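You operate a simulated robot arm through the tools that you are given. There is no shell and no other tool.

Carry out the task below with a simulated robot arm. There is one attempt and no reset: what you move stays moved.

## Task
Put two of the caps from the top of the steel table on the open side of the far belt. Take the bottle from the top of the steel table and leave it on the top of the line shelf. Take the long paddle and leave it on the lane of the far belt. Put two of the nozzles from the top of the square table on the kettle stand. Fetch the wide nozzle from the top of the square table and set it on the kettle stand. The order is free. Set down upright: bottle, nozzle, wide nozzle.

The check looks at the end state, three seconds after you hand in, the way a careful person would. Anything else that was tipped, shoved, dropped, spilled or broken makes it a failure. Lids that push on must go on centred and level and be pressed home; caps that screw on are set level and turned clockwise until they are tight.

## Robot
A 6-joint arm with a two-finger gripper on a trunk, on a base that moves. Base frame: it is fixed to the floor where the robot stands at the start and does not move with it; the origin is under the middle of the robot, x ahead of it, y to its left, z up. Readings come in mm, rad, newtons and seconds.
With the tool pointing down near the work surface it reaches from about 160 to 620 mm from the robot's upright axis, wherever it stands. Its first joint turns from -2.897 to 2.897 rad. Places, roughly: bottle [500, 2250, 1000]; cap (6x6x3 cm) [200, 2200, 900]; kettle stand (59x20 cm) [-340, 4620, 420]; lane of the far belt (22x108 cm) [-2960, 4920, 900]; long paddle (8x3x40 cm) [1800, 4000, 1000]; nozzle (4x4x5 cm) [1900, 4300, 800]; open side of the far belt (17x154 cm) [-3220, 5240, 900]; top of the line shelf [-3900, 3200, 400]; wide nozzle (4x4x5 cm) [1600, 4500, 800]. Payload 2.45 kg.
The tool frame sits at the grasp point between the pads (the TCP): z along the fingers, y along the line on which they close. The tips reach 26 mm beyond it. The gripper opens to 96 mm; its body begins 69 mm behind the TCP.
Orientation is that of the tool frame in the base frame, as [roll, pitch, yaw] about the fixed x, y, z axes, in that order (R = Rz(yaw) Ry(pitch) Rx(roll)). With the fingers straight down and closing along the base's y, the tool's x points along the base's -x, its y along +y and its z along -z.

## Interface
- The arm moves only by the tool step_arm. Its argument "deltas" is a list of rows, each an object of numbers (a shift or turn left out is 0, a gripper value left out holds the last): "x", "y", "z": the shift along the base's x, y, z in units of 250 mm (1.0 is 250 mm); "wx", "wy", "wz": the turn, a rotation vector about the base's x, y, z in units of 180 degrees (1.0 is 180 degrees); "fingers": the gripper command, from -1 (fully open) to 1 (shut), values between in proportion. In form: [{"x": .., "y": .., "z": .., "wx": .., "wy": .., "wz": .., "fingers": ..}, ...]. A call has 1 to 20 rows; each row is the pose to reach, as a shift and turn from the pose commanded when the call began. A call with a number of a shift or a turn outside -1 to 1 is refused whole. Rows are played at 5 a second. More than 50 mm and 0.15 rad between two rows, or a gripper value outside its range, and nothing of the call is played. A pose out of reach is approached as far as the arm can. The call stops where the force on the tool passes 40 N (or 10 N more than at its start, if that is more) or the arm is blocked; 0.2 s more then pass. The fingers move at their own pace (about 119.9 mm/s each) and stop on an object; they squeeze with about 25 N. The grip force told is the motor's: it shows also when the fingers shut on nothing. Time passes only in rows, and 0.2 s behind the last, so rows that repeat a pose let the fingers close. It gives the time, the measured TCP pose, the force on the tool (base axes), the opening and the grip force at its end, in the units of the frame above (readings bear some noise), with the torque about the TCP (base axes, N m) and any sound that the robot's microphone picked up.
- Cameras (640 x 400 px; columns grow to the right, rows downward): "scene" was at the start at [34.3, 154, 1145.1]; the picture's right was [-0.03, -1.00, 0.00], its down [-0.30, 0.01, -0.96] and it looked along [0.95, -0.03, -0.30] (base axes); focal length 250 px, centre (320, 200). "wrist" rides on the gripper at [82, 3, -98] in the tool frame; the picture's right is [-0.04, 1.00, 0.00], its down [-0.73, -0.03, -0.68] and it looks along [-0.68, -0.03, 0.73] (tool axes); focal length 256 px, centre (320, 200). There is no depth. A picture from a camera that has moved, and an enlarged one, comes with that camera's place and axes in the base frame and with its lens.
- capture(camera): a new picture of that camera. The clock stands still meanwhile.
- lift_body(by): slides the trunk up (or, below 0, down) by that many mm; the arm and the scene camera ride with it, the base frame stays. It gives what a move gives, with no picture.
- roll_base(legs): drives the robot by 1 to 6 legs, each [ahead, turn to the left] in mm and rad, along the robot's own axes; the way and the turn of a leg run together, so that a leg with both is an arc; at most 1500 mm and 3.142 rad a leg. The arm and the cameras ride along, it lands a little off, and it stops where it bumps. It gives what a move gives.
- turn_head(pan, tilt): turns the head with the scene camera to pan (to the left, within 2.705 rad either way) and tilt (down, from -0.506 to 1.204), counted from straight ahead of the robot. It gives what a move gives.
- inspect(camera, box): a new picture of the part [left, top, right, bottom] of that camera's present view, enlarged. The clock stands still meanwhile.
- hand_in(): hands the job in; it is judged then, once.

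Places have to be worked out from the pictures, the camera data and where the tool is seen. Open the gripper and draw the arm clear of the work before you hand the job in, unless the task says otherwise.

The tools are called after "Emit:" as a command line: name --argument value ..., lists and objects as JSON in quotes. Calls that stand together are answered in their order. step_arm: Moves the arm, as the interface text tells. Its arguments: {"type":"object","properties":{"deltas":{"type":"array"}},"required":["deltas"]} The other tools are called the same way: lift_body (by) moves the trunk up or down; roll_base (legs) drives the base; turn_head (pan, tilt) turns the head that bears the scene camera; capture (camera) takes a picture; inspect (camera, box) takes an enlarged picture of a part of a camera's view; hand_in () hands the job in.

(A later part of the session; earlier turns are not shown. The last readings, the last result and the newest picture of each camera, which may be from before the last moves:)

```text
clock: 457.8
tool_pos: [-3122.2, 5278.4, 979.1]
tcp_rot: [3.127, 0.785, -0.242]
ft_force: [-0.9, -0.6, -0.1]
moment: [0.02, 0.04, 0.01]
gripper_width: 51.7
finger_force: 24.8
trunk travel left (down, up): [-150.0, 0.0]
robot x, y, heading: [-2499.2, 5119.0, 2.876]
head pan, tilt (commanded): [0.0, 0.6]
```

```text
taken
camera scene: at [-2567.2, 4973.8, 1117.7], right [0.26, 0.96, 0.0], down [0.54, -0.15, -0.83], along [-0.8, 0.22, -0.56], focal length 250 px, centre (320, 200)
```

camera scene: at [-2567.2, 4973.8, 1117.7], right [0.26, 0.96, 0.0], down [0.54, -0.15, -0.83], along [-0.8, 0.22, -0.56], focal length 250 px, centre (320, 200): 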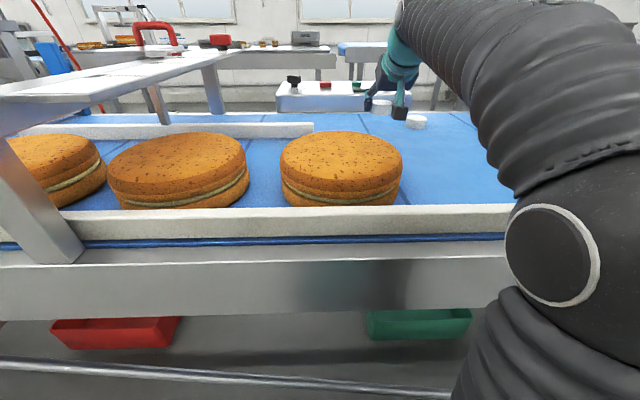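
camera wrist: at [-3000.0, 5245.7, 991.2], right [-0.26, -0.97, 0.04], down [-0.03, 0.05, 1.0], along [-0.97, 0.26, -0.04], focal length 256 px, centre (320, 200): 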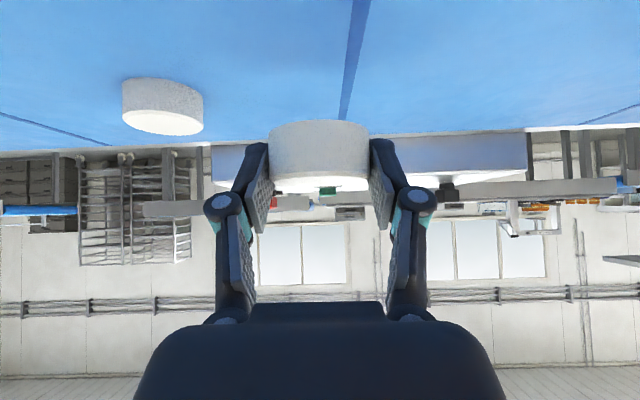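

Cap 1 sits at n≈4314. I extend 68 mm more, shifting slightly away from it, and lower toward the belt.

Emit:
step_arm --deltas '[{"x": -0.095, "y": -0.005, "z": -0.03}, {"x": -0.19, "y": -0.01, "z": -0.07}, {"x": -0.284, "y": -0.016, "z": -0.11}, {"x": -0.284, "y": -0.016, "z": -0.14}, {"x": -0.284, "y": -0.016, "z": -0.14}]'

Emit:
capture --camera "wrist"

Emit:
capture --camera "scene"

```text
clock: 459.0
tool_pos: [-3193.8, 5275.7, 943.1]
tcp_rot: [3.129, 0.786, -0.242]
ft_force: [0.2, 0.7, -0.6]
moment: [-0.01, 0.01, 0.02]
gripper_width: 51.5
finger_force: 25.5
trunk travel left (down, up): [-150.0, 0.0]
robot x, y, heading: [-2499.6, 5117.4, 2.875]
head pan, tilt (commanded): [0.0, 0.6]
```

```text
taken
camera wrist: at [-3072.0, 5242.8, 955.5], right [-0.26, -0.96, 0.04], down [-0.03, 0.05, 1.0], along [-0.97, 0.26, -0.04], focal length 256 px, centre (320, 200)
```

wrist: 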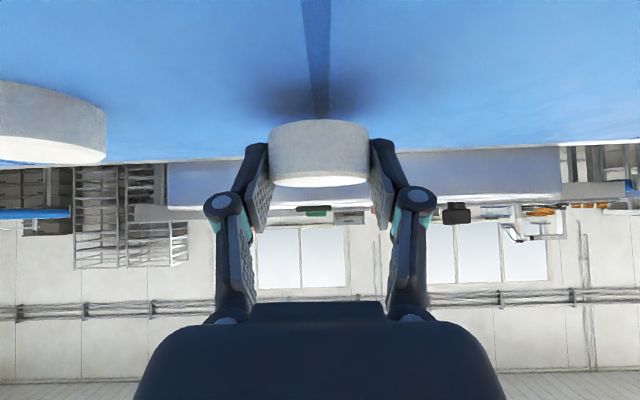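

```text
taken
camera scene: at [-2567.3, 4973.8, 1117.7], right [0.26, 0.96, 0.0], down [0.55, -0.15, -0.83], along [-0.8, 0.22, -0.56], focal length 250 px, centre (320, 200)
```

scene: 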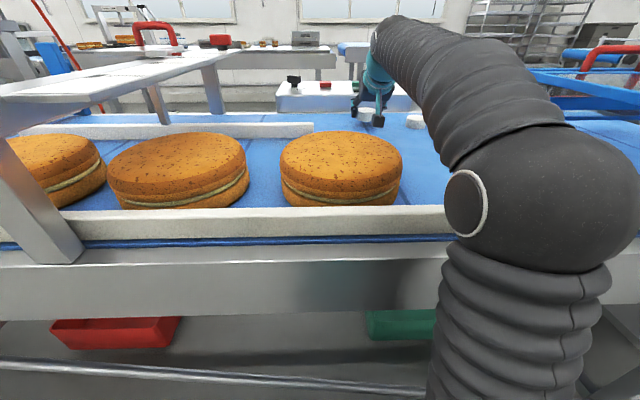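

No push-back this time. The cap is level; I lower it to the belt.

Emit:
step_arm --deltas '[{"z": -0.02}, {"z": -0.036}, {"z": -0.036}]'

Emit:
step_arm --deltas '[{"z": -0.008}, {"z": -0.016}, {"z": -0.016}]'

```text
clock: 459.8
tool_pos: [-3192.9, 5275.0, 935.9]
tcp_rot: [3.129, 0.787, -0.243]
ft_force: [-0.4, 0.7, -0.5]
moment: [0.01, 0.01, 0.01]
gripper_width: 51.6
finger_force: 25.4
trunk travel left (down, up): [-150.0, 0.0]
robot x, y, heading: [-2501.2, 5119.7, 2.879]
head pan, tilt (commanded): [0.0, 0.6]
```

```text
clock: 460.6
tool_pos: [-3192.9, 5275.1, 931.5]
tcp_rot: [3.128, 0.786, -0.244]
ft_force: [-0.3, 1.3, -0.5]
moment: [0.02, -0.01, 0.01]
gripper_width: 51.6
finger_force: 24.5
trunk travel left (down, up): [-150.0, 0.0]
robot x, y, heading: [-2500.1, 5117.4, 2.877]
head pan, tilt (commanded): [0.0, 0.6]
```

Emit:
step_arm --deltas '[{"z": -0.008}, {"z": -0.016}, {"z": -0.016}]'

Emit:
capture --camera "wrist"

```text
clock: 461.4
tool_pos: [-3192.6, 5273.9, 929.0]
tcp_rot: [3.13, 0.789, -0.242]
ft_force: [0.0, -0.5, -0.5]
moment: [0.03, -0.02, 0.02]
gripper_width: 51.7
finger_force: 24.2
trunk travel left (down, up): [-150.0, 0.0]
robot x, y, heading: [-2497.0, 5120.6, 2.873]
head pan, tilt (commanded): [0.0, 0.6]
```

```text
taken
camera wrist: at [-3071.2, 5242.1, 939.7], right [-0.26, -0.96, 0.04], down [-0.03, 0.05, 1.0], along [-0.97, 0.26, -0.04], focal length 256 px, centre (320, 200)
```

wrist: 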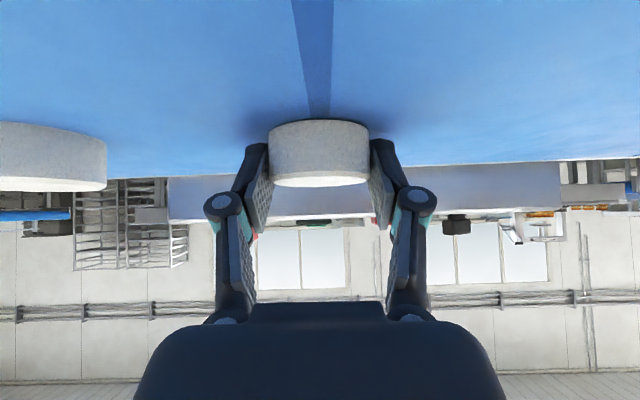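

Emit:
step_arm --deltas '[{"z": -0.008}, {"z": -0.014}, {"z": -0.014}]'

Emit:
step_arm --deltas '[{"z": -0.006}, {"z": -0.012}, {"z": -0.012}]'

```text
clock: 462.2
tool_pos: [-3194.0, 5274.7, 926.5]
tcp_rot: [3.131, 0.792, -0.245]
ft_force: [-2.6, -0.9, 9.7]
moment: [0.25, 0.06, 0.08]
gripper_width: 51.4
finger_force: 25.4
trunk travel left (down, up): [-150.0, 0.0]
robot x, y, heading: [-2496.9, 5116.7, 2.869]
head pan, tilt (commanded): [0.0, 0.6]
```

```text
clock: 463.0
tool_pos: [-3192.6, 5274.7, 926.7]
tcp_rot: [3.13, 0.793, -0.242]
ft_force: [-14.7, -0.4, 32.3]
moment: [0.74, 0.24, 0.37]
gripper_width: 51.7
finger_force: 24.7
trunk travel left (down, up): [-150.0, 0.0]
robot x, y, heading: [-2498.7, 5118.7, 2.87]
head pan, tilt (commanded): [0.0, 0.6]
```

Contact made (z≈926). I relieve the pressure and open the gripper.

Emit:
step_arm --deltas '[{"z": 0.014}, {"z": 0.014, "fingers": -0.05}, {"z": 0.014, "fingers": -0.15}, {"z": 0.014, "fingers": -0.4}, {"z": 0.014, "fingers": -1}, {"z": 0.014, "fingers": -1}]'

Emit:
capture --camera "wrist"

```text
clock: 464.4
tool_pos: [-3192.4, 5275.9, 925.3]
tcp_rot: [3.13, 0.786, -0.244]
ft_force: [-0.3, 0.3, 0.8]
moment: [0.0, -0.04, 0.0]
gripper_width: 96.1
finger_force: 0.0
trunk travel left (down, up): [-150.0, 0.0]
robot x, y, heading: [-2500.7, 5119.4, 2.88]
head pan, tilt (commanded): [0.0, 0.6]
```

```text
taken
camera wrist: at [-3070.4, 5243.2, 936.5], right [-0.26, -0.96, 0.04], down [-0.03, 0.05, 1.0], along [-0.97, 0.26, -0.04], focal length 256 px, centre (320, 200)
```

wrist: 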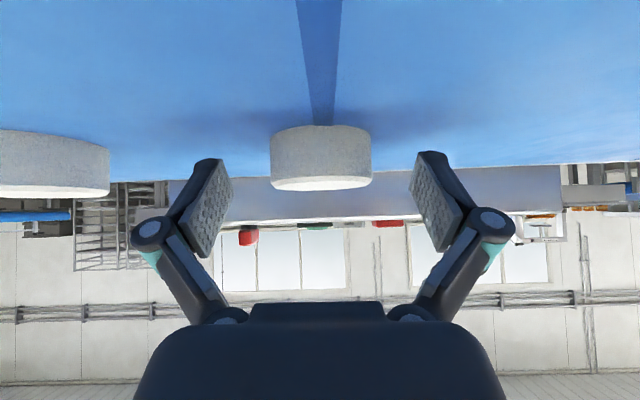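

Both caps lie flat on the open strip. Retreat up and back.

Emit:
step_arm --deltas '[{"z": 0.12}, {"z": 0.24}, {"x": 0.1, "y": -0.022, "z": 0.32}, {"x": 0.26, "y": -0.058, "z": 0.36}, {"x": 0.42, "y": -0.094, "z": 0.36}, {"x": 0.58, "y": -0.13, "z": 0.36}, {"x": 0.74, "y": -0.166, "z": 0.36}, {"x": 0.9, "y": -0.202, "z": 0.36}, {"x": 0.98, "y": -0.22, "z": 0.36}]'

Emit:
capture --camera "scene"

Emit:
inspect --camera "scene" --box '[200, 90, 480, 220]'

```text
clock: 466.4
tool_pos: [-2948.5, 5218.1, 1016.6]
tcp_rot: [3.129, 0.787, -0.243]
ft_force: [-0.8, 1.0, -0.3]
moment: [0.0, 0.0, 0.02]
gripper_width: 96.0
finger_force: 0.0
trunk travel left (down, up): [-150.0, 0.0]
robot x, y, heading: [-2498.7, 5120.8, 2.874]
head pan, tilt (commanded): [0.0, 0.6]
```

```text
taken
camera scene: at [-2567.4, 4973.8, 1117.7], right [0.26, 0.96, 0.0], down [0.55, -0.15, -0.82], along [-0.8, 0.22, -0.57], focal length 250 px, centre (320, 200)
```

scene: 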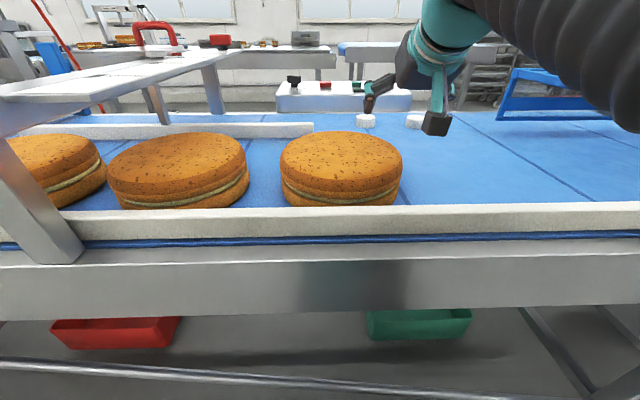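

```text
2.29 times, centred on (340, 155) of scene
camera zoom: at [-2567.4, 4973.8, 1117.7], right [0.26, 0.96, 0.0], down [0.55, -0.15, -0.82], along [-0.8, 0.22, -0.57], focal length 571 px, centre (274, 303)
```

zoom: 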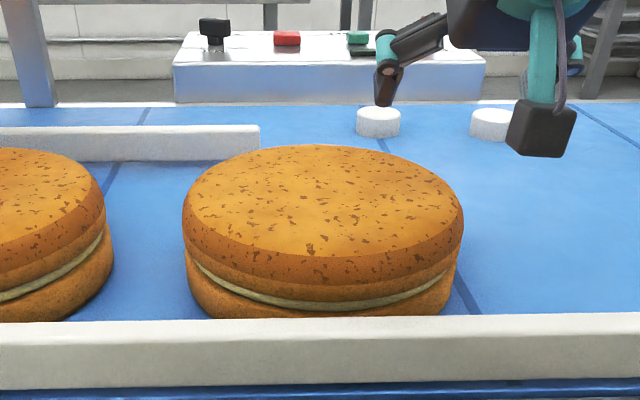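

Both caps are placed. Next I drive to the square table (paddle and nozzles).

Emit:
roll_base --legs '[[-450, 0], [0, 2.06], [820, 0], [0, 0.95], [1300, 0]]'

```text
clock: 486.6
tool_pos: [-179.5, 3654.3, 1016.4]
tcp_rot: [3.131, 0.787, 2.827]
ft_force: [0.1, 0.7, -0.2]
moment: [0.0, 0.0, 0.0]
gripper_width: 96.2
finger_force: 0.0
trunk travel left (down, up): [-150.0, 0.0]
robot x, y, heading: [-622.8, 3783.0, -0.34]
head pan, tilt (commanded): [0.0, 0.6]
```

Emit:
roll_base --legs '[[0, 0.143], [1100, 0], [1050, 0], [0, 1.52]]'

Emit:
turn_head --pan 0.0 --tilt 0.4

Emit:
capture --camera "scene"

```text
clock: 501.4
tool_pos: [1563.5, 3848.7, 1016.4]
tcp_rot: [3.131, 0.787, -1.785]
ft_force: [-0.2, 0.5, -0.1]
moment: [0.02, 0.02, -0.01]
gripper_width: 96.1
finger_force: 0.0
trunk travel left (down, up): [-150.0, 0.0]
robot x, y, heading: [1476.4, 3394.9, 1.327]
head pan, tilt (commanded): [0.0, 0.6]
```

```text
clock: 502.2
tool_pos: [1563.8, 3847.2, 1016.6]
tcp_rot: [3.129, 0.787, -1.785]
ft_force: [0.0, 0.2, 0.0]
moment: [0.01, 0.02, 0.0]
gripper_width: 95.7
finger_force: 0.0
trunk travel left (down, up): [-150.0, 0.0]
robot x, y, heading: [1476.6, 3394.1, 1.332]
head pan, tilt (commanded): [0.0, 0.4]
```

```text
taken
camera scene: at [1333.6, 3463.9, 1135.9], right [0.97, -0.24, 0.0], down [-0.09, -0.38, -0.92], along [0.22, 0.89, -0.39], focal length 250 px, centre (320, 200)
```

scene: 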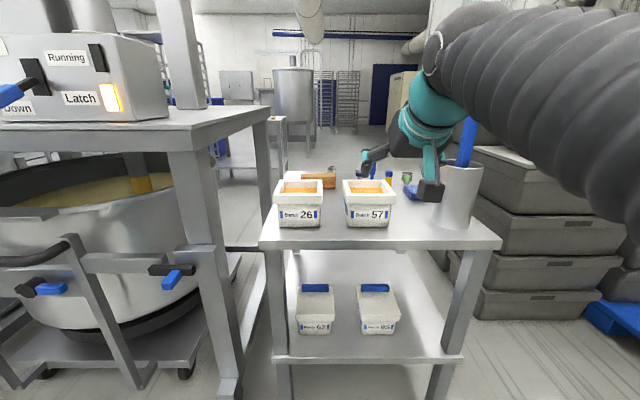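

Emit:
inspect --camera "scene" --box '[240, 110, 500, 250]'

Emit:
capture --camera "wrist"

```text
2.46 times, centred on (370, 180) of scene
camera zoom: at [1333.6, 3463.9, 1135.9], right [0.97, -0.24, 0.0], down [-0.09, -0.38, -0.92], along [0.22, 0.89, -0.39], focal length 615 px, centre (197, 249)
```

zoom: 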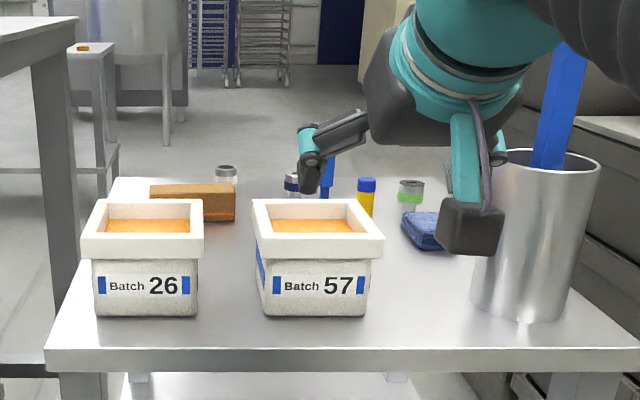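

```text
taken
camera wrist: at [1534.1, 3724.3, 1028.4], right [-0.97, 0.23, 0.04], down [0.05, 0.03, 1.0], along [0.23, 0.97, -0.04], focal length 256 px, centre (320, 200)
```

wrist: 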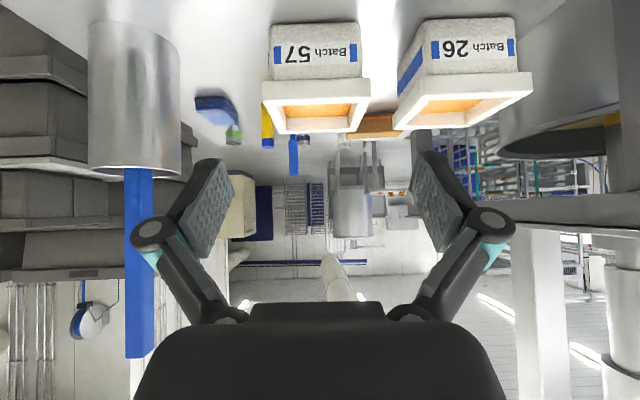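

The square table holds two tubs at the front, nozzle-like pieces behind, a sponge, and a steel holder with the blue paddle standing in it (holder rim z≈956, paddle top z≈1218). I drive closer and look down from above.

Emit:
roll_base --legs '[[230, 0]]'

Emit:
turn_head --pan -0.1 --tilt 0.55

Emit:
capture --camera "scene"

Emit:
inspect --camera "scene" --box '[240, 60, 480, 210]'

Emit:
capture --camera "wrist"

```text
clock: 503.9
tool_pos: [1613.8, 4068.3, 1017.1]
tcp_rot: [3.13, 0.788, -1.779]
ft_force: [-0.5, 0.0, 0.0]
moment: [0.02, 0.03, 0.02]
gripper_width: 96.1
finger_force: 0.1
trunk travel left (down, up): [-150.0, 0.0]
robot x, y, heading: [1526.7, 3617.0, 1.338]
head pan, tilt (commanded): [0.0, 0.4]
```

```text
clock: 504.6
tool_pos: [1612.9, 4068.2, 1017.6]
tcp_rot: [3.129, 0.786, -1.78]
ft_force: [-0.8, -0.2, 0.2]
moment: [0.01, 0.0, 0.02]
gripper_width: 95.9
finger_force: 0.1
trunk travel left (down, up): [-150.0, 0.0]
robot x, y, heading: [1528.7, 3618.0, 1.337]
head pan, tilt (commanded): [-0.099, 0.55]
```

```text
taken
camera scene: at [1393.8, 3677.7, 1122.3], right [0.95, -0.32, 0.0], down [-0.17, -0.49, -0.85], along [0.28, 0.81, -0.52], focal length 250 px, centre (320, 200)
```

scene: 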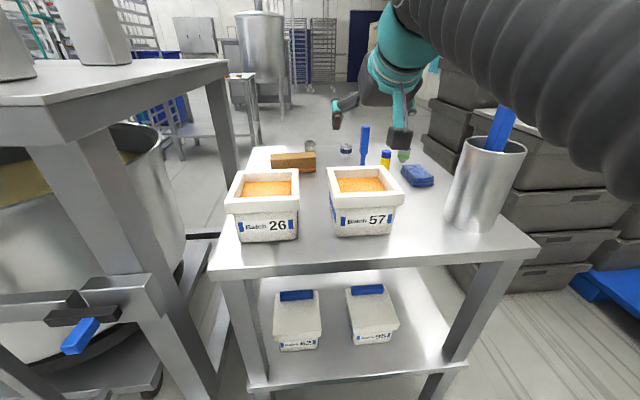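

```text
2.67 times, centred on (360, 135) of scene
camera zoom: at [1393.8, 3677.7, 1122.3], right [0.95, -0.32, 0.0], down [-0.17, -0.49, -0.85], along [0.28, 0.81, -0.52], focal length 666 px, centre (213, 373)
```

zoom: 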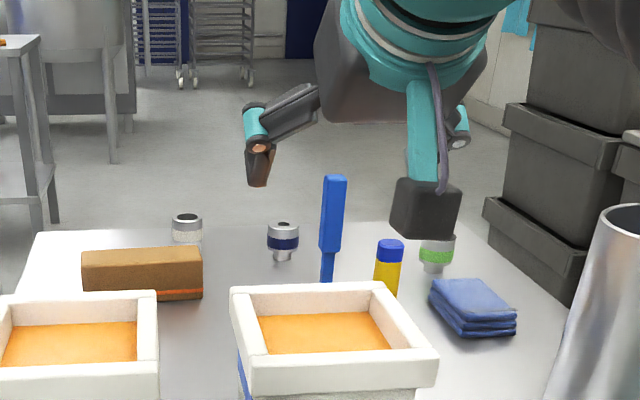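

```text
taken
camera wrist: at [1584.6, 3944.7, 1028.4], right [-0.97, 0.22, 0.04], down [0.04, 0.03, 1.0], along [0.22, 0.97, -0.04], focal length 256 px, centre (320, 200)
```

wrist: 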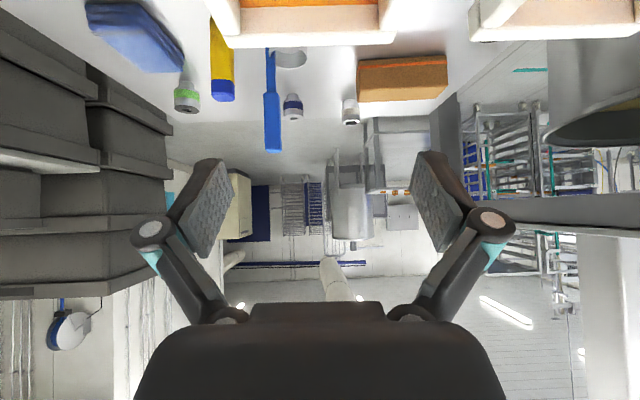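

Nozzles: green-banded ≈(1917,4339), blue-banded ≈(1750,4434); the plain one ≈(1646,4516) fits the wide-nozzle hint. They're near the table's back, so I look at the right side (crates) for a possible stance there.

Emit:
turn_head --pan -0.9 --tilt 0.6

Emit:
capture --camera "scene"

Emit:
roll_base --legs '[[-350, 0]]'

Emit:
turn_head --pan -0.6 --tilt 0.35

Emit:
capture --camera "scene"

```text
clock: 505.7
tool_pos: [1614.0, 4068.3, 1017.2]
tcp_rot: [3.13, 0.786, -1.777]
ft_force: [-0.8, -0.1, -0.2]
moment: [0.03, 0.03, 0.02]
gripper_width: 96.3
finger_force: 0.1
trunk travel left (down, up): [-150.0, 0.0]
robot x, y, heading: [1528.4, 3614.4, 1.338]
head pan, tilt (commanded): [-0.901, 0.6]
```

```text
taken
camera scene: at [1444.6, 3630.3, 1117.7], right [0.43, -0.91, 0.0], down [-0.51, -0.24, -0.83], along [0.75, 0.35, -0.56], focal length 250 px, centre (320, 200)
```

scene: 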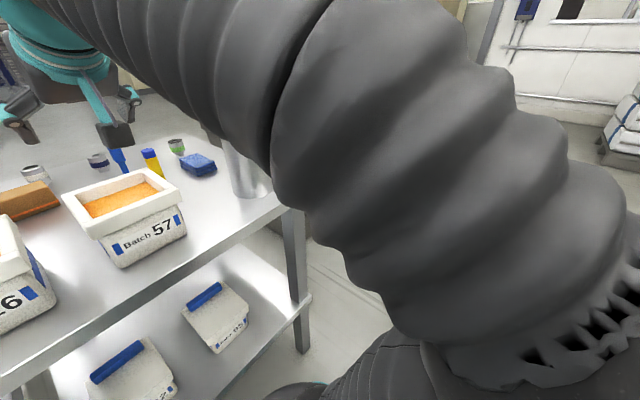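

```text
clock: 508.0
tool_pos: [1530.0, 3718.9, 1016.9]
tcp_rot: [3.13, 0.786, -1.774]
ft_force: [-0.2, 0.2, 0.4]
moment: [0.01, -0.04, 0.01]
gripper_width: 95.8
finger_force: 0.1
trunk travel left (down, up): [-150.0, 0.0]
robot x, y, heading: [1451.1, 3265.6, 1.345]
head pan, tilt (commanded): [-0.901, 0.6]
```

```text
clock: 508.8
tool_pos: [1530.4, 3719.3, 1017.2]
tcp_rot: [3.129, 0.787, -1.776]
ft_force: [0.9, -0.7, 0.3]
moment: [-0.02, -0.02, -0.02]
gripper_width: 95.8
finger_force: 0.1
trunk travel left (down, up): [-150.0, 0.0]
robot x, y, heading: [1447.4, 3261.0, 1.343]
head pan, tilt (commanded): [-0.6, 0.351]
```

```text
taken
camera scene: at [1351.3, 3304.6, 1140.4], right [0.68, -0.74, 0.0], down [-0.25, -0.23, -0.94], along [0.69, 0.63, -0.34], focal length 250 px, centre (320, 200)
```

scene: 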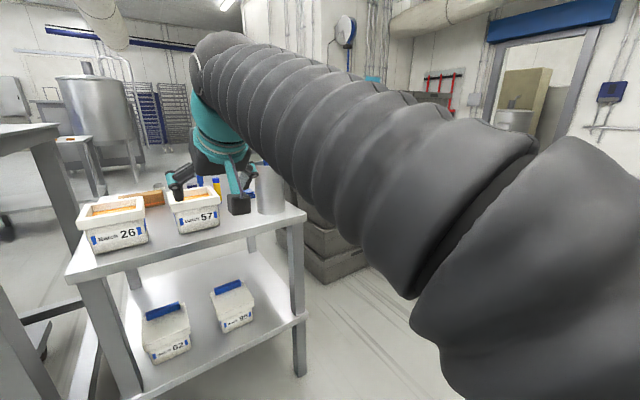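

Crates' corner is at ≈(2413,4274), so there is room for a stance at the table's right-front corner, about (2230,4010) facing NW. I retract the arm, drive to (2450,3620) and turn to face the table.

Emit:
step_arm --deltas '[{"x": -0.03, "y": -0.13}, {"x": -0.06, "y": -0.26}, {"x": -0.08, "y": -0.36}, {"x": -0.08, "y": -0.36}]'

Emit:
roll_base --legs '[[0, -1.0], [1060, 0], [0, 2.06]]'

Emit:
turn_head --pan 0.0 --tilt 0.5

Emit:
capture --camera "scene"

Emit:
capture --camera "wrist"

```text
clock: 509.8
tool_pos: [1510.1, 3628.3, 1014.1]
tcp_rot: [3.129, 0.787, -1.774]
ft_force: [0.0, 0.3, -0.5]
moment: [0.04, -0.02, -0.02]
gripper_width: 95.8
finger_force: 0.1
trunk travel left (down, up): [-150.0, 0.0]
robot x, y, heading: [1447.5, 3266.9, 1.339]
head pan, tilt (commanded): [-0.6, 0.351]
```

```text
clock: 522.9
tool_pos: [2179.1, 3852.9, 1016.3]
tcp_rot: [3.128, 0.787, -0.677]
ft_force: [-0.4, 0.9, 0.6]
moment: [0.01, 0.0, -0.06]
gripper_width: 95.9
finger_force: 0.0
trunk travel left (down, up): [-150.0, 0.0]
robot x, y, heading: [2469.9, 3628.4, 2.439]
head pan, tilt (commanded): [-0.6, 0.351]
```

```text
clock: 523.9
tool_pos: [2178.9, 3852.5, 1014.0]
tcp_rot: [3.13, 0.787, -0.678]
ft_force: [-0.2, 0.0, 0.4]
moment: [0.01, -0.03, 0.02]
gripper_width: 95.9
finger_force: 0.0
trunk travel left (down, up): [-150.0, 0.0]
robot x, y, heading: [2473.8, 3634.2, 2.44]
head pan, tilt (commanded): [0.0, 0.499]
```

```text
taken
camera scene: at [2349.6, 3530.3, 1126.8], right [0.65, 0.76, 0.0], down [0.37, -0.31, -0.88], along [-0.67, 0.57, -0.48], focal length 250 px, centre (320, 200)
```

scene: 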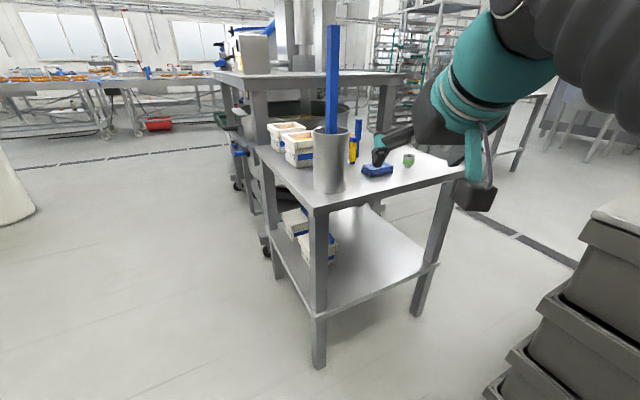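

```text
taken
camera wrist: at [2275.5, 3771.2, 1026.7], right [-0.64, -0.77, 0.04], down [-0.01, 0.05, 1.0], along [-0.77, 0.64, -0.04], focal length 256 px, centre (320, 200)
```

wrist: 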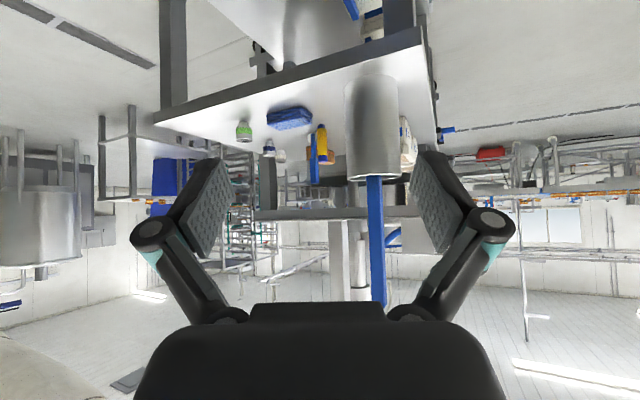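

From here I see everything clearly. I move to the stance ≈(2210,3985), heading ≈2.4.

Emit:
roll_base --legs '[[0, -0.225], [430, 0], [0, 0.2]]'

Emit:
turn_head --pan 0.0 --tilt 0.6

Emit:
capture --camera "scene"

Emit:
capture --camera "wrist"

```text
clock: 528.1
tool_pos: [1926.7, 4198.5, 1014.2]
tcp_rot: [3.128, 0.788, -0.695]
ft_force: [-0.5, 0.0, -0.2]
moment: [-0.01, -0.04, 0.02]
gripper_width: 96.2
finger_force: 0.0
trunk travel left (down, up): [-150.0, 0.0]
robot x, y, heading: [2216.9, 3970.6, 2.421]
head pan, tilt (commanded): [0.0, 0.499]
```

```text
clock: 528.8
tool_pos: [1926.6, 4198.6, 1014.6]
tcp_rot: [3.131, 0.788, -0.699]
ft_force: [0.7, -1.3, -0.4]
moment: [-0.01, 0.0, 0.01]
gripper_width: 96.1
finger_force: 0.1
trunk travel left (down, up): [-150.0, 0.0]
robot x, y, heading: [2217.9, 3970.0, 2.417]
head pan, tilt (commanded): [0.0, 0.6]
```

```text
taken
camera scene: at [2093.5, 3871.8, 1117.7], right [0.66, 0.75, 0.0], down [0.42, -0.37, -0.83], along [-0.62, 0.55, -0.56], focal length 250 px, centre (320, 200)
```

scene: 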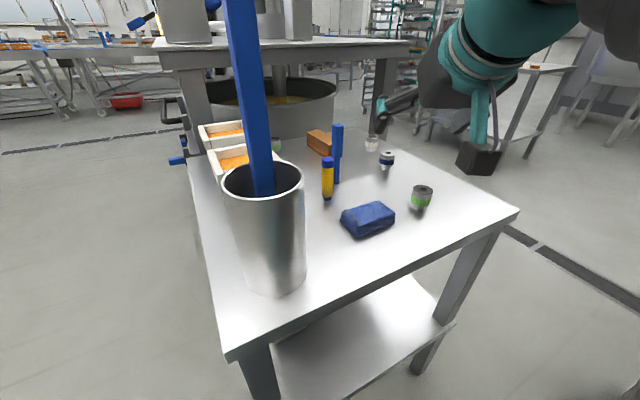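

```text
taken
camera wrist: at [2022.3, 4115.8, 1026.6], right [-0.66, -0.75, 0.04], down [0.0, 0.05, 1.0], along [-0.75, 0.66, -0.04], focal length 256 px, centre (320, 200)
```

wrist: 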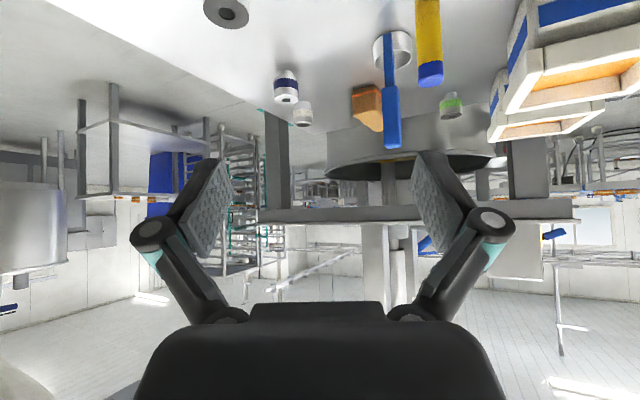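

Zoom to identify the different nozzles.

Emit:
inspect --camera "scene" --box '[240, 110, 460, 250]'

Emit:
inspect --camera "wrist" --box '[180, 0, 500, 160]'

Emit:
inspect --camera "scene" --box '[350, 125, 450, 225]'

```text
2.86 times, centred on (350, 180) of scene
camera zoom: at [2093.5, 3871.8, 1117.7], right [0.66, 0.75, 0.0], down [0.42, -0.37, -0.83], along [-0.62, 0.55, -0.56], focal length 714 px, centre (234, 257)
```

zoom: 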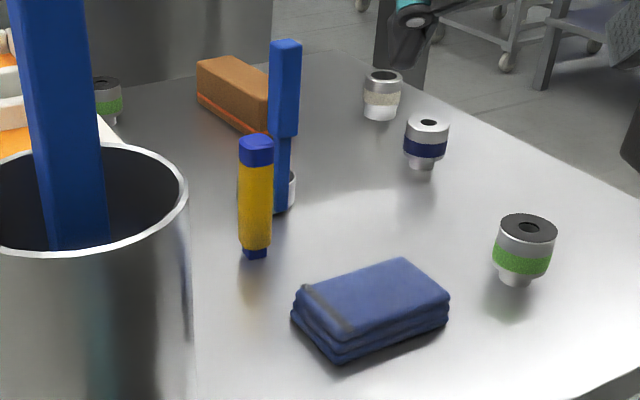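

```text
2.00 times, centred on (340, 80) of wrist
camera zoom: at [2022.3, 4115.8, 1026.6], right [-0.66, -0.75, 0.04], down [0.0, 0.05, 1.0], along [-0.75, 0.66, -0.04], focal length 512 px, centre (280, 440)
```

zoom: 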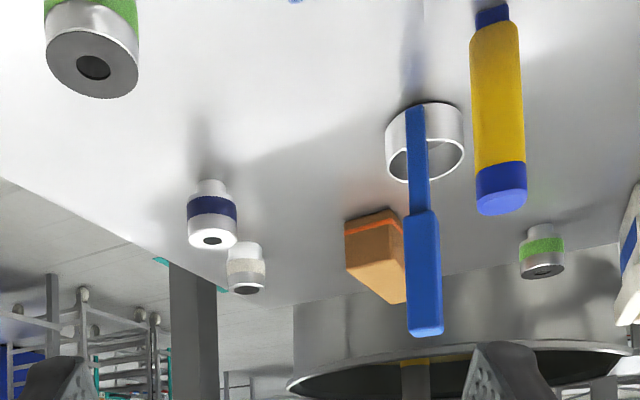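

```text
4.00 times, centred on (400, 175) of scene
camera zoom: at [2093.5, 3871.8, 1117.7], right [0.66, 0.75, 0.0], down [0.42, -0.37, -0.83], along [-0.62, 0.55, -0.56], focal length 999 px, centre (0, 300)
```

zoom: 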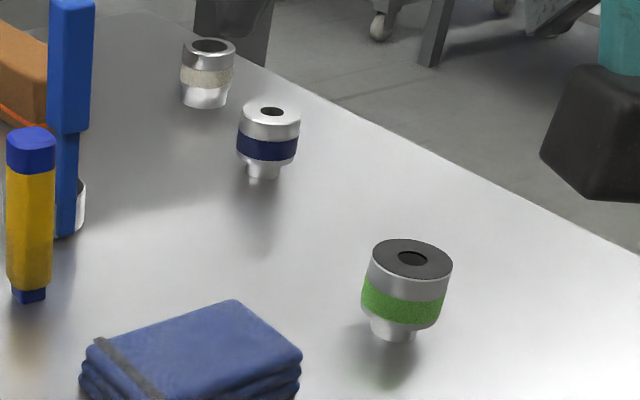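

Four pieces: two identical green-banded nozzles at ≈(1904,4324) and ≈(1461,4248), a blue-banded one, and the cream-banded wide nozzle ≈(1646,4516). I'll take the two green ones plus the wide one. First bring the tool to vertical.

Emit:
step_arm --deltas '[{"wx": -0.0269, "wy": -0.032, "z": -0.02}, {"wx": -0.0538, "wy": -0.0641, "z": -0.04}, {"wx": -0.0807, "wy": -0.0961, "z": -0.06}, {"wx": -0.1075, "wy": -0.1281, "z": -0.08}, {"wx": -0.1344, "wy": -0.1602, "z": -0.1}, {"wx": -0.1613, "wy": -0.1922, "z": -0.12}, {"wx": -0.1613, "wy": -0.1922, "z": -0.12}]'

```text
clock: 530.4
tool_pos: [1928.1, 4198.2, 987.1]
tcp_rot: [3.127, -0.003, -0.699]
ft_force: [0.8, -0.5, 0.9]
moment: [0.0, -0.06, 0.01]
gripper_width: 95.9
finger_force: 0.1
trunk travel left (down, up): [-150.0, 0.0]
robot x, y, heading: [2218.8, 3975.9, 2.419]
head pan, tilt (commanded): [0.0, 0.6]
```

Emit:
step_arm --deltas '[{"x": -0.016, "y": 0.084, "z": 0, "wz": -0.0393}, {"x": -0.032, "y": 0.168, "z": 0, "wz": -0.0785}, {"x": -0.048, "y": 0.252, "z": -0.05, "wz": -0.1178}, {"x": -0.064, "y": 0.336, "z": -0.13, "wz": -0.157}, {"x": -0.08, "y": 0.42, "z": -0.21, "wz": -0.1963}, {"x": -0.096, "y": 0.504, "z": -0.29, "wz": -0.2355}, {"x": -0.096, "y": 0.504, "z": -0.29, "wz": -0.2355}]'

Emit:
capture --camera "wrist"

Emit:
capture --camera "scene"

```text
clock: 532.0
tool_pos: [1904.5, 4325.2, 914.7]
tcp_rot: [3.126, -0.001, -1.438]
ft_force: [-0.4, -0.4, -0.6]
moment: [0.02, 0.0, -0.01]
gripper_width: 96.1
finger_force: 0.2
trunk travel left (down, up): [-150.0, 0.0]
robot x, y, heading: [2217.3, 3972.8, 2.415]
head pan, tilt (commanded): [0.0, 0.6]
```

```text
taken
camera wrist: at [1911.7, 4245.7, 1011.8], right [-1.0, -0.09, 0.01], down [-0.06, 0.73, 0.68], along [-0.07, 0.67, -0.74], focal length 256 px, centre (320, 200)
```

wrist: 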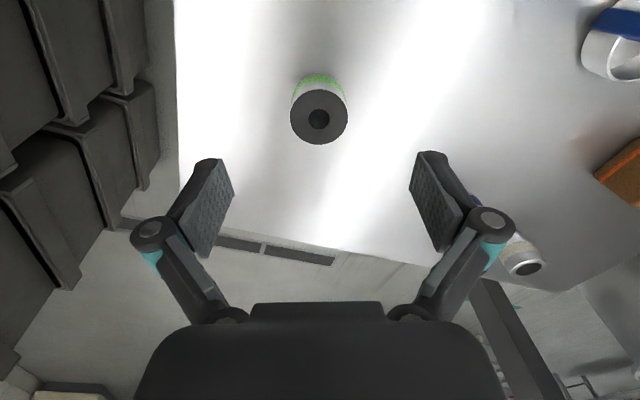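

```text
taken
camera scene: at [2093.5, 3871.8, 1117.7], right [0.66, 0.75, 0.0], down [0.42, -0.37, -0.83], along [-0.62, 0.55, -0.56], focal length 250 px, centre (320, 200)
```

scene: 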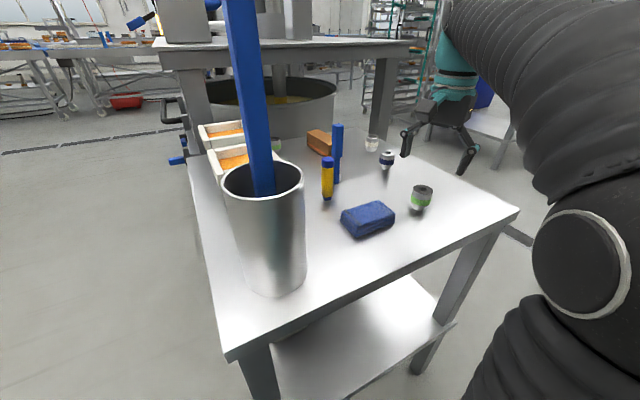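

Nozzle top is centred at ≈(1903.5,4321.6), z≈845. I descend to z≈837 and close.

Emit:
step_arm --deltas '[{"y": -0.006, "z": -0.1}, {"y": -0.012, "z": -0.2}, {"y": -0.012, "z": -0.27}, {"y": -0.012, "z": -0.31}, {"y": -0.012, "z": -0.31}]'

Emit:
capture --camera "wrist"

Emit:
inspect --camera "scene" --box '[360, 120, 500, 240]'

```text
clock: 533.2
tool_pos: [1903.1, 4322.3, 834.4]
tcp_rot: [3.129, -0.002, -1.438]
ft_force: [-0.6, -0.5, 0.0]
moment: [0.01, 0.03, 0.01]
gripper_width: 96.3
finger_force: 0.0
trunk travel left (down, up): [-150.0, 0.0]
robot x, y, heading: [2219.5, 3972.7, 2.422]
head pan, tilt (commanded): [0.0, 0.6]
```

```text
taken
camera wrist: at [1911.0, 4241.1, 933.6], right [-1.0, -0.09, 0.01], down [-0.06, 0.73, 0.68], along [-0.07, 0.67, -0.74], focal length 256 px, centre (320, 200)
```

wrist: 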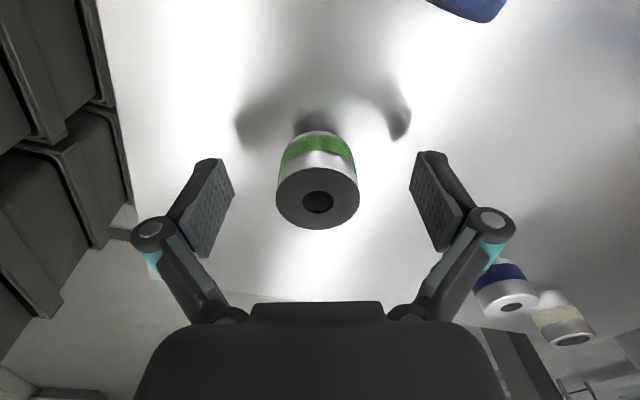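

```text
3.33 times, centred on (430, 180) of scene
camera zoom: at [2093.5, 3871.8, 1117.7], right [0.66, 0.75, 0.0], down [0.42, -0.37, -0.83], along [-0.62, 0.55, -0.56], focal length 832 px, centre (-47, 267)
```

zoom: 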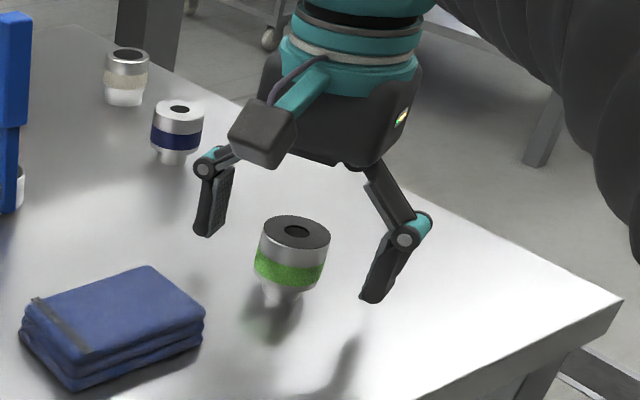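

Centred. Close on the nozzle.

Emit:
step_arm --deltas '[{"fingers": 0.0}, {"fingers": 1}, {"fingers": 1}, {"fingers": 1}]'

Emit:
step_arm --deltas '[{"z": 0.04}, {"z": 0.12}, {"z": 0.24}, {"z": 0.24}]'

Emit:
capture --camera "wrist"

Emit:
inspect --camera "scene" --box '[360, 90, 500, 210]'

```text
clock: 534.2
tool_pos: [1902.8, 4321.4, 835.4]
tcp_rot: [3.129, -0.002, -1.439]
ft_force: [-0.2, 0.7, 0.5]
moment: [0.04, -0.04, 0.0]
gripper_width: 38.5
finger_force: 24.9
trunk travel left (down, up): [-150.0, 0.0]
robot x, y, heading: [2218.3, 3968.1, 2.418]
head pan, tilt (commanded): [0.0, 0.6]
```

```text
clock: 535.2
tool_pos: [1903.2, 4322.7, 897.5]
tcp_rot: [3.127, -0.003, -1.439]
ft_force: [1.2, 1.0, -0.8]
moment: [0.0, 0.0, 0.0]
gripper_width: 38.5
finger_force: 25.3
trunk travel left (down, up): [-150.0, 0.0]
robot x, y, heading: [2216.1, 3972.1, 2.417]
head pan, tilt (commanded): [0.0, 0.6]
```

```text
taken
camera wrist: at [1911.2, 4241.9, 996.1], right [-1.0, -0.09, 0.01], down [-0.06, 0.73, 0.68], along [-0.07, 0.67, -0.74], focal length 256 px, centre (320, 200)
```

wrist: 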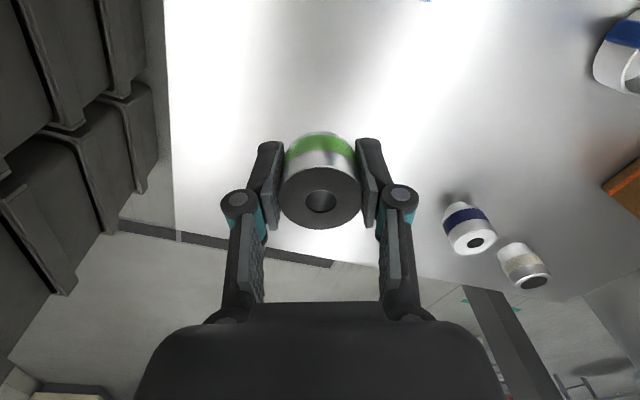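

```text
3.33 times, centred on (430, 150) of scene
camera zoom: at [2093.5, 3871.8, 1117.7], right [0.66, 0.75, 0.0], down [0.42, -0.37, -0.83], along [-0.62, 0.55, -0.56], focal length 832 px, centre (-47, 367)
```

zoom: 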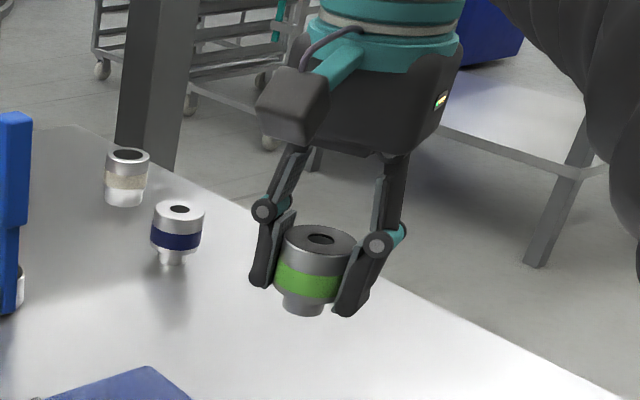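

Nozzle 1 is held upright (38.5 mm). I retract/raise it, back out of the corner and drive toward the kettle stand.

Emit:
step_arm --deltas '[{"x": 0.09, "y": -0.1, "z": 0.1}, {"x": 0.18, "y": -0.2, "z": 0.2}, {"x": 0.27, "y": -0.3, "z": 0.28}, {"x": 0.27, "y": -0.3, "z": 0.28}]'

Emit:
roll_base --legs '[[-300, 0], [0, 0.96], [1000, 0], [900, 0]]'

```text
clock: 536.2
tool_pos: [1972.5, 4245.4, 967.1]
tcp_rot: [3.128, -0.002, -1.438]
ft_force: [0.1, 0.0, -0.4]
moment: [0.02, 0.03, 0.01]
gripper_width: 38.6
finger_force: 25.0
trunk travel left (down, up): [-150.0, 0.0]
robot x, y, heading: [2215.4, 3969.7, 2.42]
head pan, tilt (commanded): [0.0, 0.6]
```

```text
clock: 550.0
tool_pos: [212.4, 3249.2, 968.3]
tcp_rot: [3.129, -0.001, -0.471]
ft_force: [0.2, 0.9, -1.3]
moment: [-0.02, -0.03, -0.03]
gripper_width: 38.2
finger_force: 25.2
trunk travel left (down, up): [-150.0, 0.0]
robot x, y, heading: [577.5, 3294.8, -2.903]
head pan, tilt (commanded): [0.0, 0.6]
```

Emit:
roll_base --legs '[[0, -0.65], [1200, 0], [0, -1.36]]'

Emit:
turn_head --pan 0.0 --tilt 0.6

Emit:
capture --camera "scene"

```text
clock: 561.1
tool_pos: [-356.4, 4113.8, 967.8]
tcp_rot: [3.126, -0.003, -2.526]
ft_force: [0.2, 0.1, -0.9]
moment: [-0.03, 0.01, -0.02]
gripper_width: 37.9
finger_force: 25.0
trunk travel left (down, up): [-150.0, 0.0]
robot x, y, heading: [-486.5, 3769.1, 1.337]
head pan, tilt (commanded): [0.0, 0.6]
```

```text
clock: 561.7
tool_pos: [-355.8, 4114.2, 968.2]
tcp_rot: [3.128, -0.002, -2.524]
ft_force: [0.2, -0.2, -1.0]
moment: [0.04, -0.03, -0.03]
gripper_width: 38.1
finger_force: 25.1
trunk travel left (down, up): [-150.0, 0.0]
robot x, y, heading: [-481.3, 3768.4, 1.334]
head pan, tilt (commanded): [0.0, 0.6]
```

```text
taken
camera scene: at [-630.1, 3832.9, 1117.7], right [0.97, -0.24, 0.0], down [-0.13, -0.55, -0.83], along [0.19, 0.8, -0.56], focal length 250 px, centre (320, 200)
```

scene: 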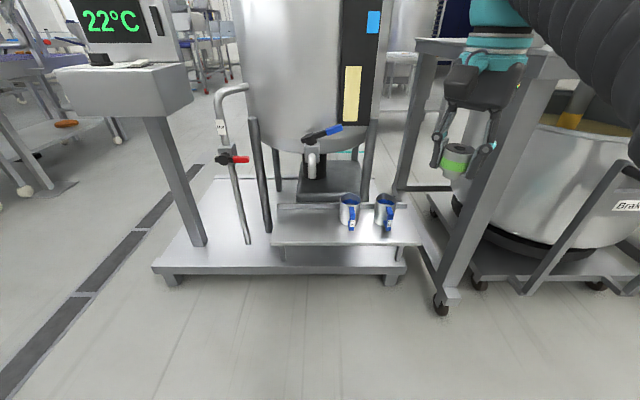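

Emit:
inspect --camera "scene" --box '[240, 110, 440, 290]'

```text
2.22 times, centred on (340, 200) of scene
camera zoom: at [-630.1, 3832.9, 1117.7], right [0.97, -0.24, 0.0], down [-0.13, -0.55, -0.83], along [0.19, 0.8, -0.56], focal length 555 px, centre (276, 200)
```

zoom: 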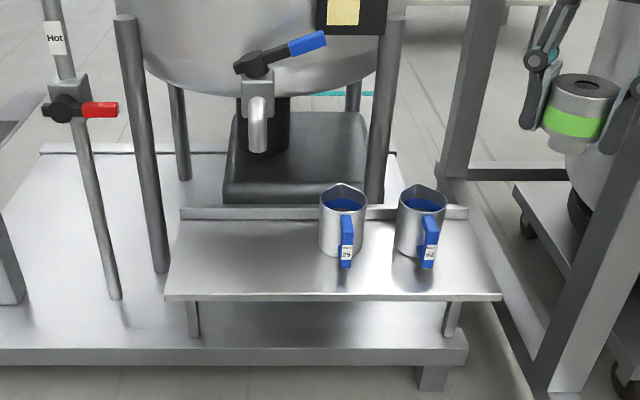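

The kettle stand's front edge runs (-657,4577)→(-77,4434); mugs occupy the right half, the left ~280 mm is free. I move to a stance ~300 mm in front of the free part.

Emit:
roll_base --legs '[[0, 0.47], [495, 0], [0, -0.47]]'

Emit:
turn_head --pan -0.1 --tilt 0.9

Emit:
capture --camera "scene"

Emit:
capture --camera "wrist"

```text
clock: 567.3
tool_pos: [-474.9, 4589.1, 967.9]
tcp_rot: [3.125, -0.001, -2.518]
ft_force: [-0.4, 0.8, -0.5]
moment: [0.0, 0.0, 0.0]
gripper_width: 38.0
finger_force: 25.6
trunk travel left (down, up): [-150.0, 0.0]
robot x, y, heading: [-604.3, 4244.9, 1.337]
head pan, tilt (commanded): [0.0, 0.6]
```

```text
clock: 568.1
tool_pos: [-475.4, 4588.4, 966.6]
tcp_rot: [3.128, -0.001, -2.519]
ft_force: [0.6, -0.4, -0.9]
moment: [0.0, 0.0, 0.03]
gripper_width: 37.9
finger_force: 25.2
trunk travel left (down, up): [-150.0, 0.0]
robot x, y, heading: [-605.7, 4241.8, 1.341]
head pan, tilt (commanded): [-0.099, 0.901]
```

```text
taken
camera scene: at [-743.4, 4290.5, 1093.0], right [0.95, -0.33, 0.0], down [-0.25, -0.74, -0.62], along [0.2, 0.59, -0.78], focal length 250 px, centre (320, 200)
```

scene: 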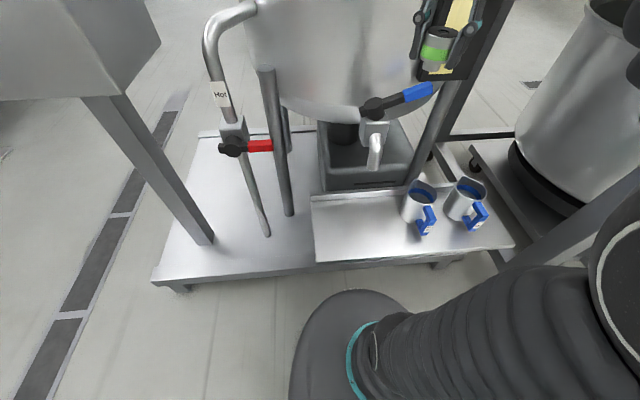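

```text
taken
camera wrist: at [-543.8, 4542.4, 1066.3], right [-0.55, 0.84, 0.01], down [0.62, 0.4, 0.68], along [0.56, 0.38, -0.74], focal length 256 px, centre (320, 200)
```

wrist: 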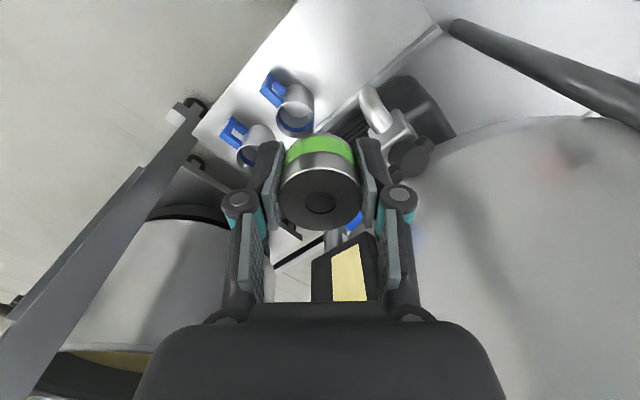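

I lower the trunk, rotate the tool so it closes across the stand's depth, and move over the first spot (e≈215 mm from the left end).

Emit:
lift_body --by -150

Emit:
step_arm --deltas '[{"x": 0.033, "y": 0.02, "wz": -0.0458}, {"x": 0.066, "y": 0.04, "wz": -0.0917}, {"x": 0.099, "y": 0.06, "wz": -0.1375}, {"x": 0.132, "y": 0.08, "wz": -0.1833}, {"x": 0.165, "y": 0.1, "wz": -0.2292}, {"x": 0.198, "y": 0.118, "wz": -0.275}, {"x": 0.198, "y": 0.118, "wz": -0.275}]'

Emit:
capture --camera "wrist"

Emit:
capture --camera "scene"

```text
clock: 569.9
tool_pos: [-476.0, 4587.7, 817.7]
tcp_rot: [3.128, -0.003, -2.519]
ft_force: [0.0, 0.4, -0.9]
moment: [0.02, 0.03, 0.02]
gripper_width: 37.8
finger_force: 25.0
trunk travel left (down, up): [0.0, 150.0]
robot x, y, heading: [-603.8, 4241.9, 1.34]
head pan, tilt (commanded): [-0.099, 0.901]
```

```text
clock: 571.5
tool_pos: [-425.6, 4617.4, 818.2]
tcp_rot: [3.127, -0.002, 2.897]
ft_force: [0.1, 0.8, -1.2]
moment: [-0.03, -0.02, -0.01]
gripper_width: 37.8
finger_force: 25.3
trunk travel left (down, up): [0.0, 150.0]
robot x, y, heading: [-600.3, 4241.8, 1.341]
head pan, tilt (commanded): [-0.099, 0.901]
```

```text
taken
camera wrist: at [-505.9, 4639.8, 916.2], right [0.28, 0.96, 0.01], down [0.7, -0.21, 0.68], along [0.65, -0.18, -0.74], focal length 256 px, centre (320, 200)
```

wrist: 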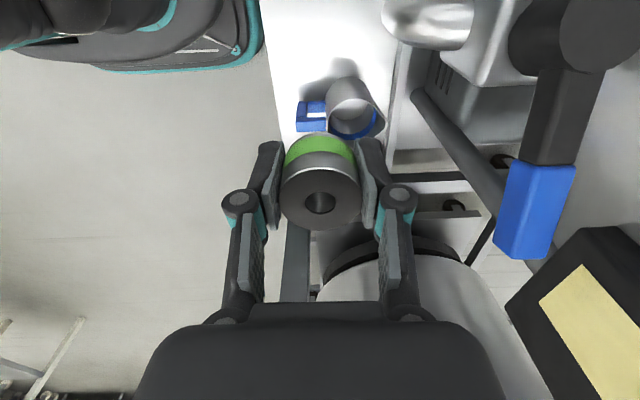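

```text
taken
camera scene: at [-743.4, 4290.5, 942.9], right [0.95, -0.33, 0.0], down [-0.26, -0.74, -0.62], along [0.2, 0.59, -0.78], focal length 250 px, centre (320, 200)
```

scene: 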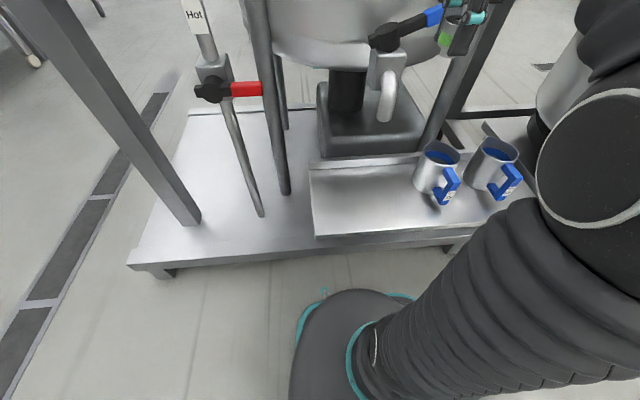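

The tap's blue handle end is ~90 mm beyond the gripper at z≈830, so I shift 25 mm toward the front of the stand for clearance, then descend.

Emit:
step_arm --deltas '[{"x": -0.024, "y": -0.096}, {"x": -0.024, "y": -0.096, "z": -0.12}, {"x": -0.024, "y": -0.096, "z": -0.24}, {"x": -0.024, "y": -0.096, "z": -0.36}, {"x": -0.024, "y": -0.096, "z": -0.48}, {"x": -0.024, "y": -0.096, "z": -0.6}, {"x": -0.024, "y": -0.096, "z": -0.72}, {"x": -0.024, "y": -0.096, "z": -0.84}, {"x": -0.024, "y": -0.096, "z": -0.96}, {"x": -0.024, "y": -0.096, "z": -0.96}]'

Emit:
capture --camera "wrist"

Emit:
capture --camera "scene"

```text
clock: 573.7
tool_pos: [-431.8, 4594.3, 576.1]
tcp_rot: [3.127, 0.0, 2.901]
ft_force: [0.1, -1.0, -0.7]
moment: [-0.02, 0.02, -0.03]
gripper_width: 37.8
finger_force: 24.8
trunk travel left (down, up): [0.0, 150.0]
robot x, y, heading: [-600.3, 4241.9, 1.338]
head pan, tilt (commanded): [-0.099, 0.901]
```

```text
taken
camera wrist: at [-511.2, 4616.9, 674.7], right [0.28, 0.96, 0.01], down [0.7, -0.21, 0.68], along [0.65, -0.18, -0.74], focal length 256 px, centre (320, 200)
```

wrist: 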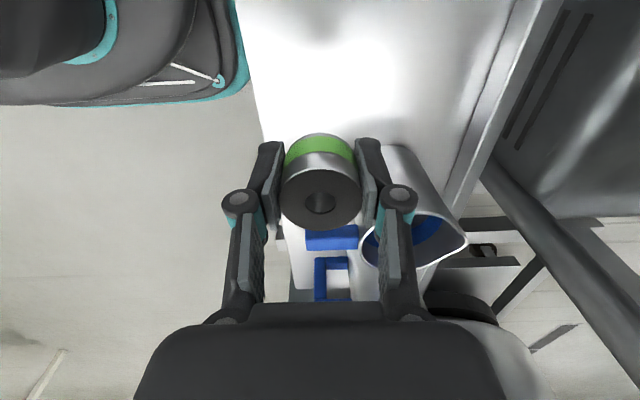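

```text
taken
camera scene: at [-743.4, 4290.5, 942.9], right [0.95, -0.33, 0.0], down [-0.26, -0.74, -0.62], along [0.2, 0.59, -0.78], focal length 250 px, centre (320, 200)
```

scene: 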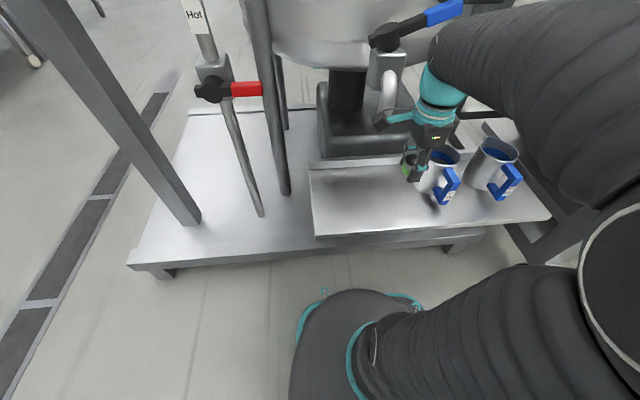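

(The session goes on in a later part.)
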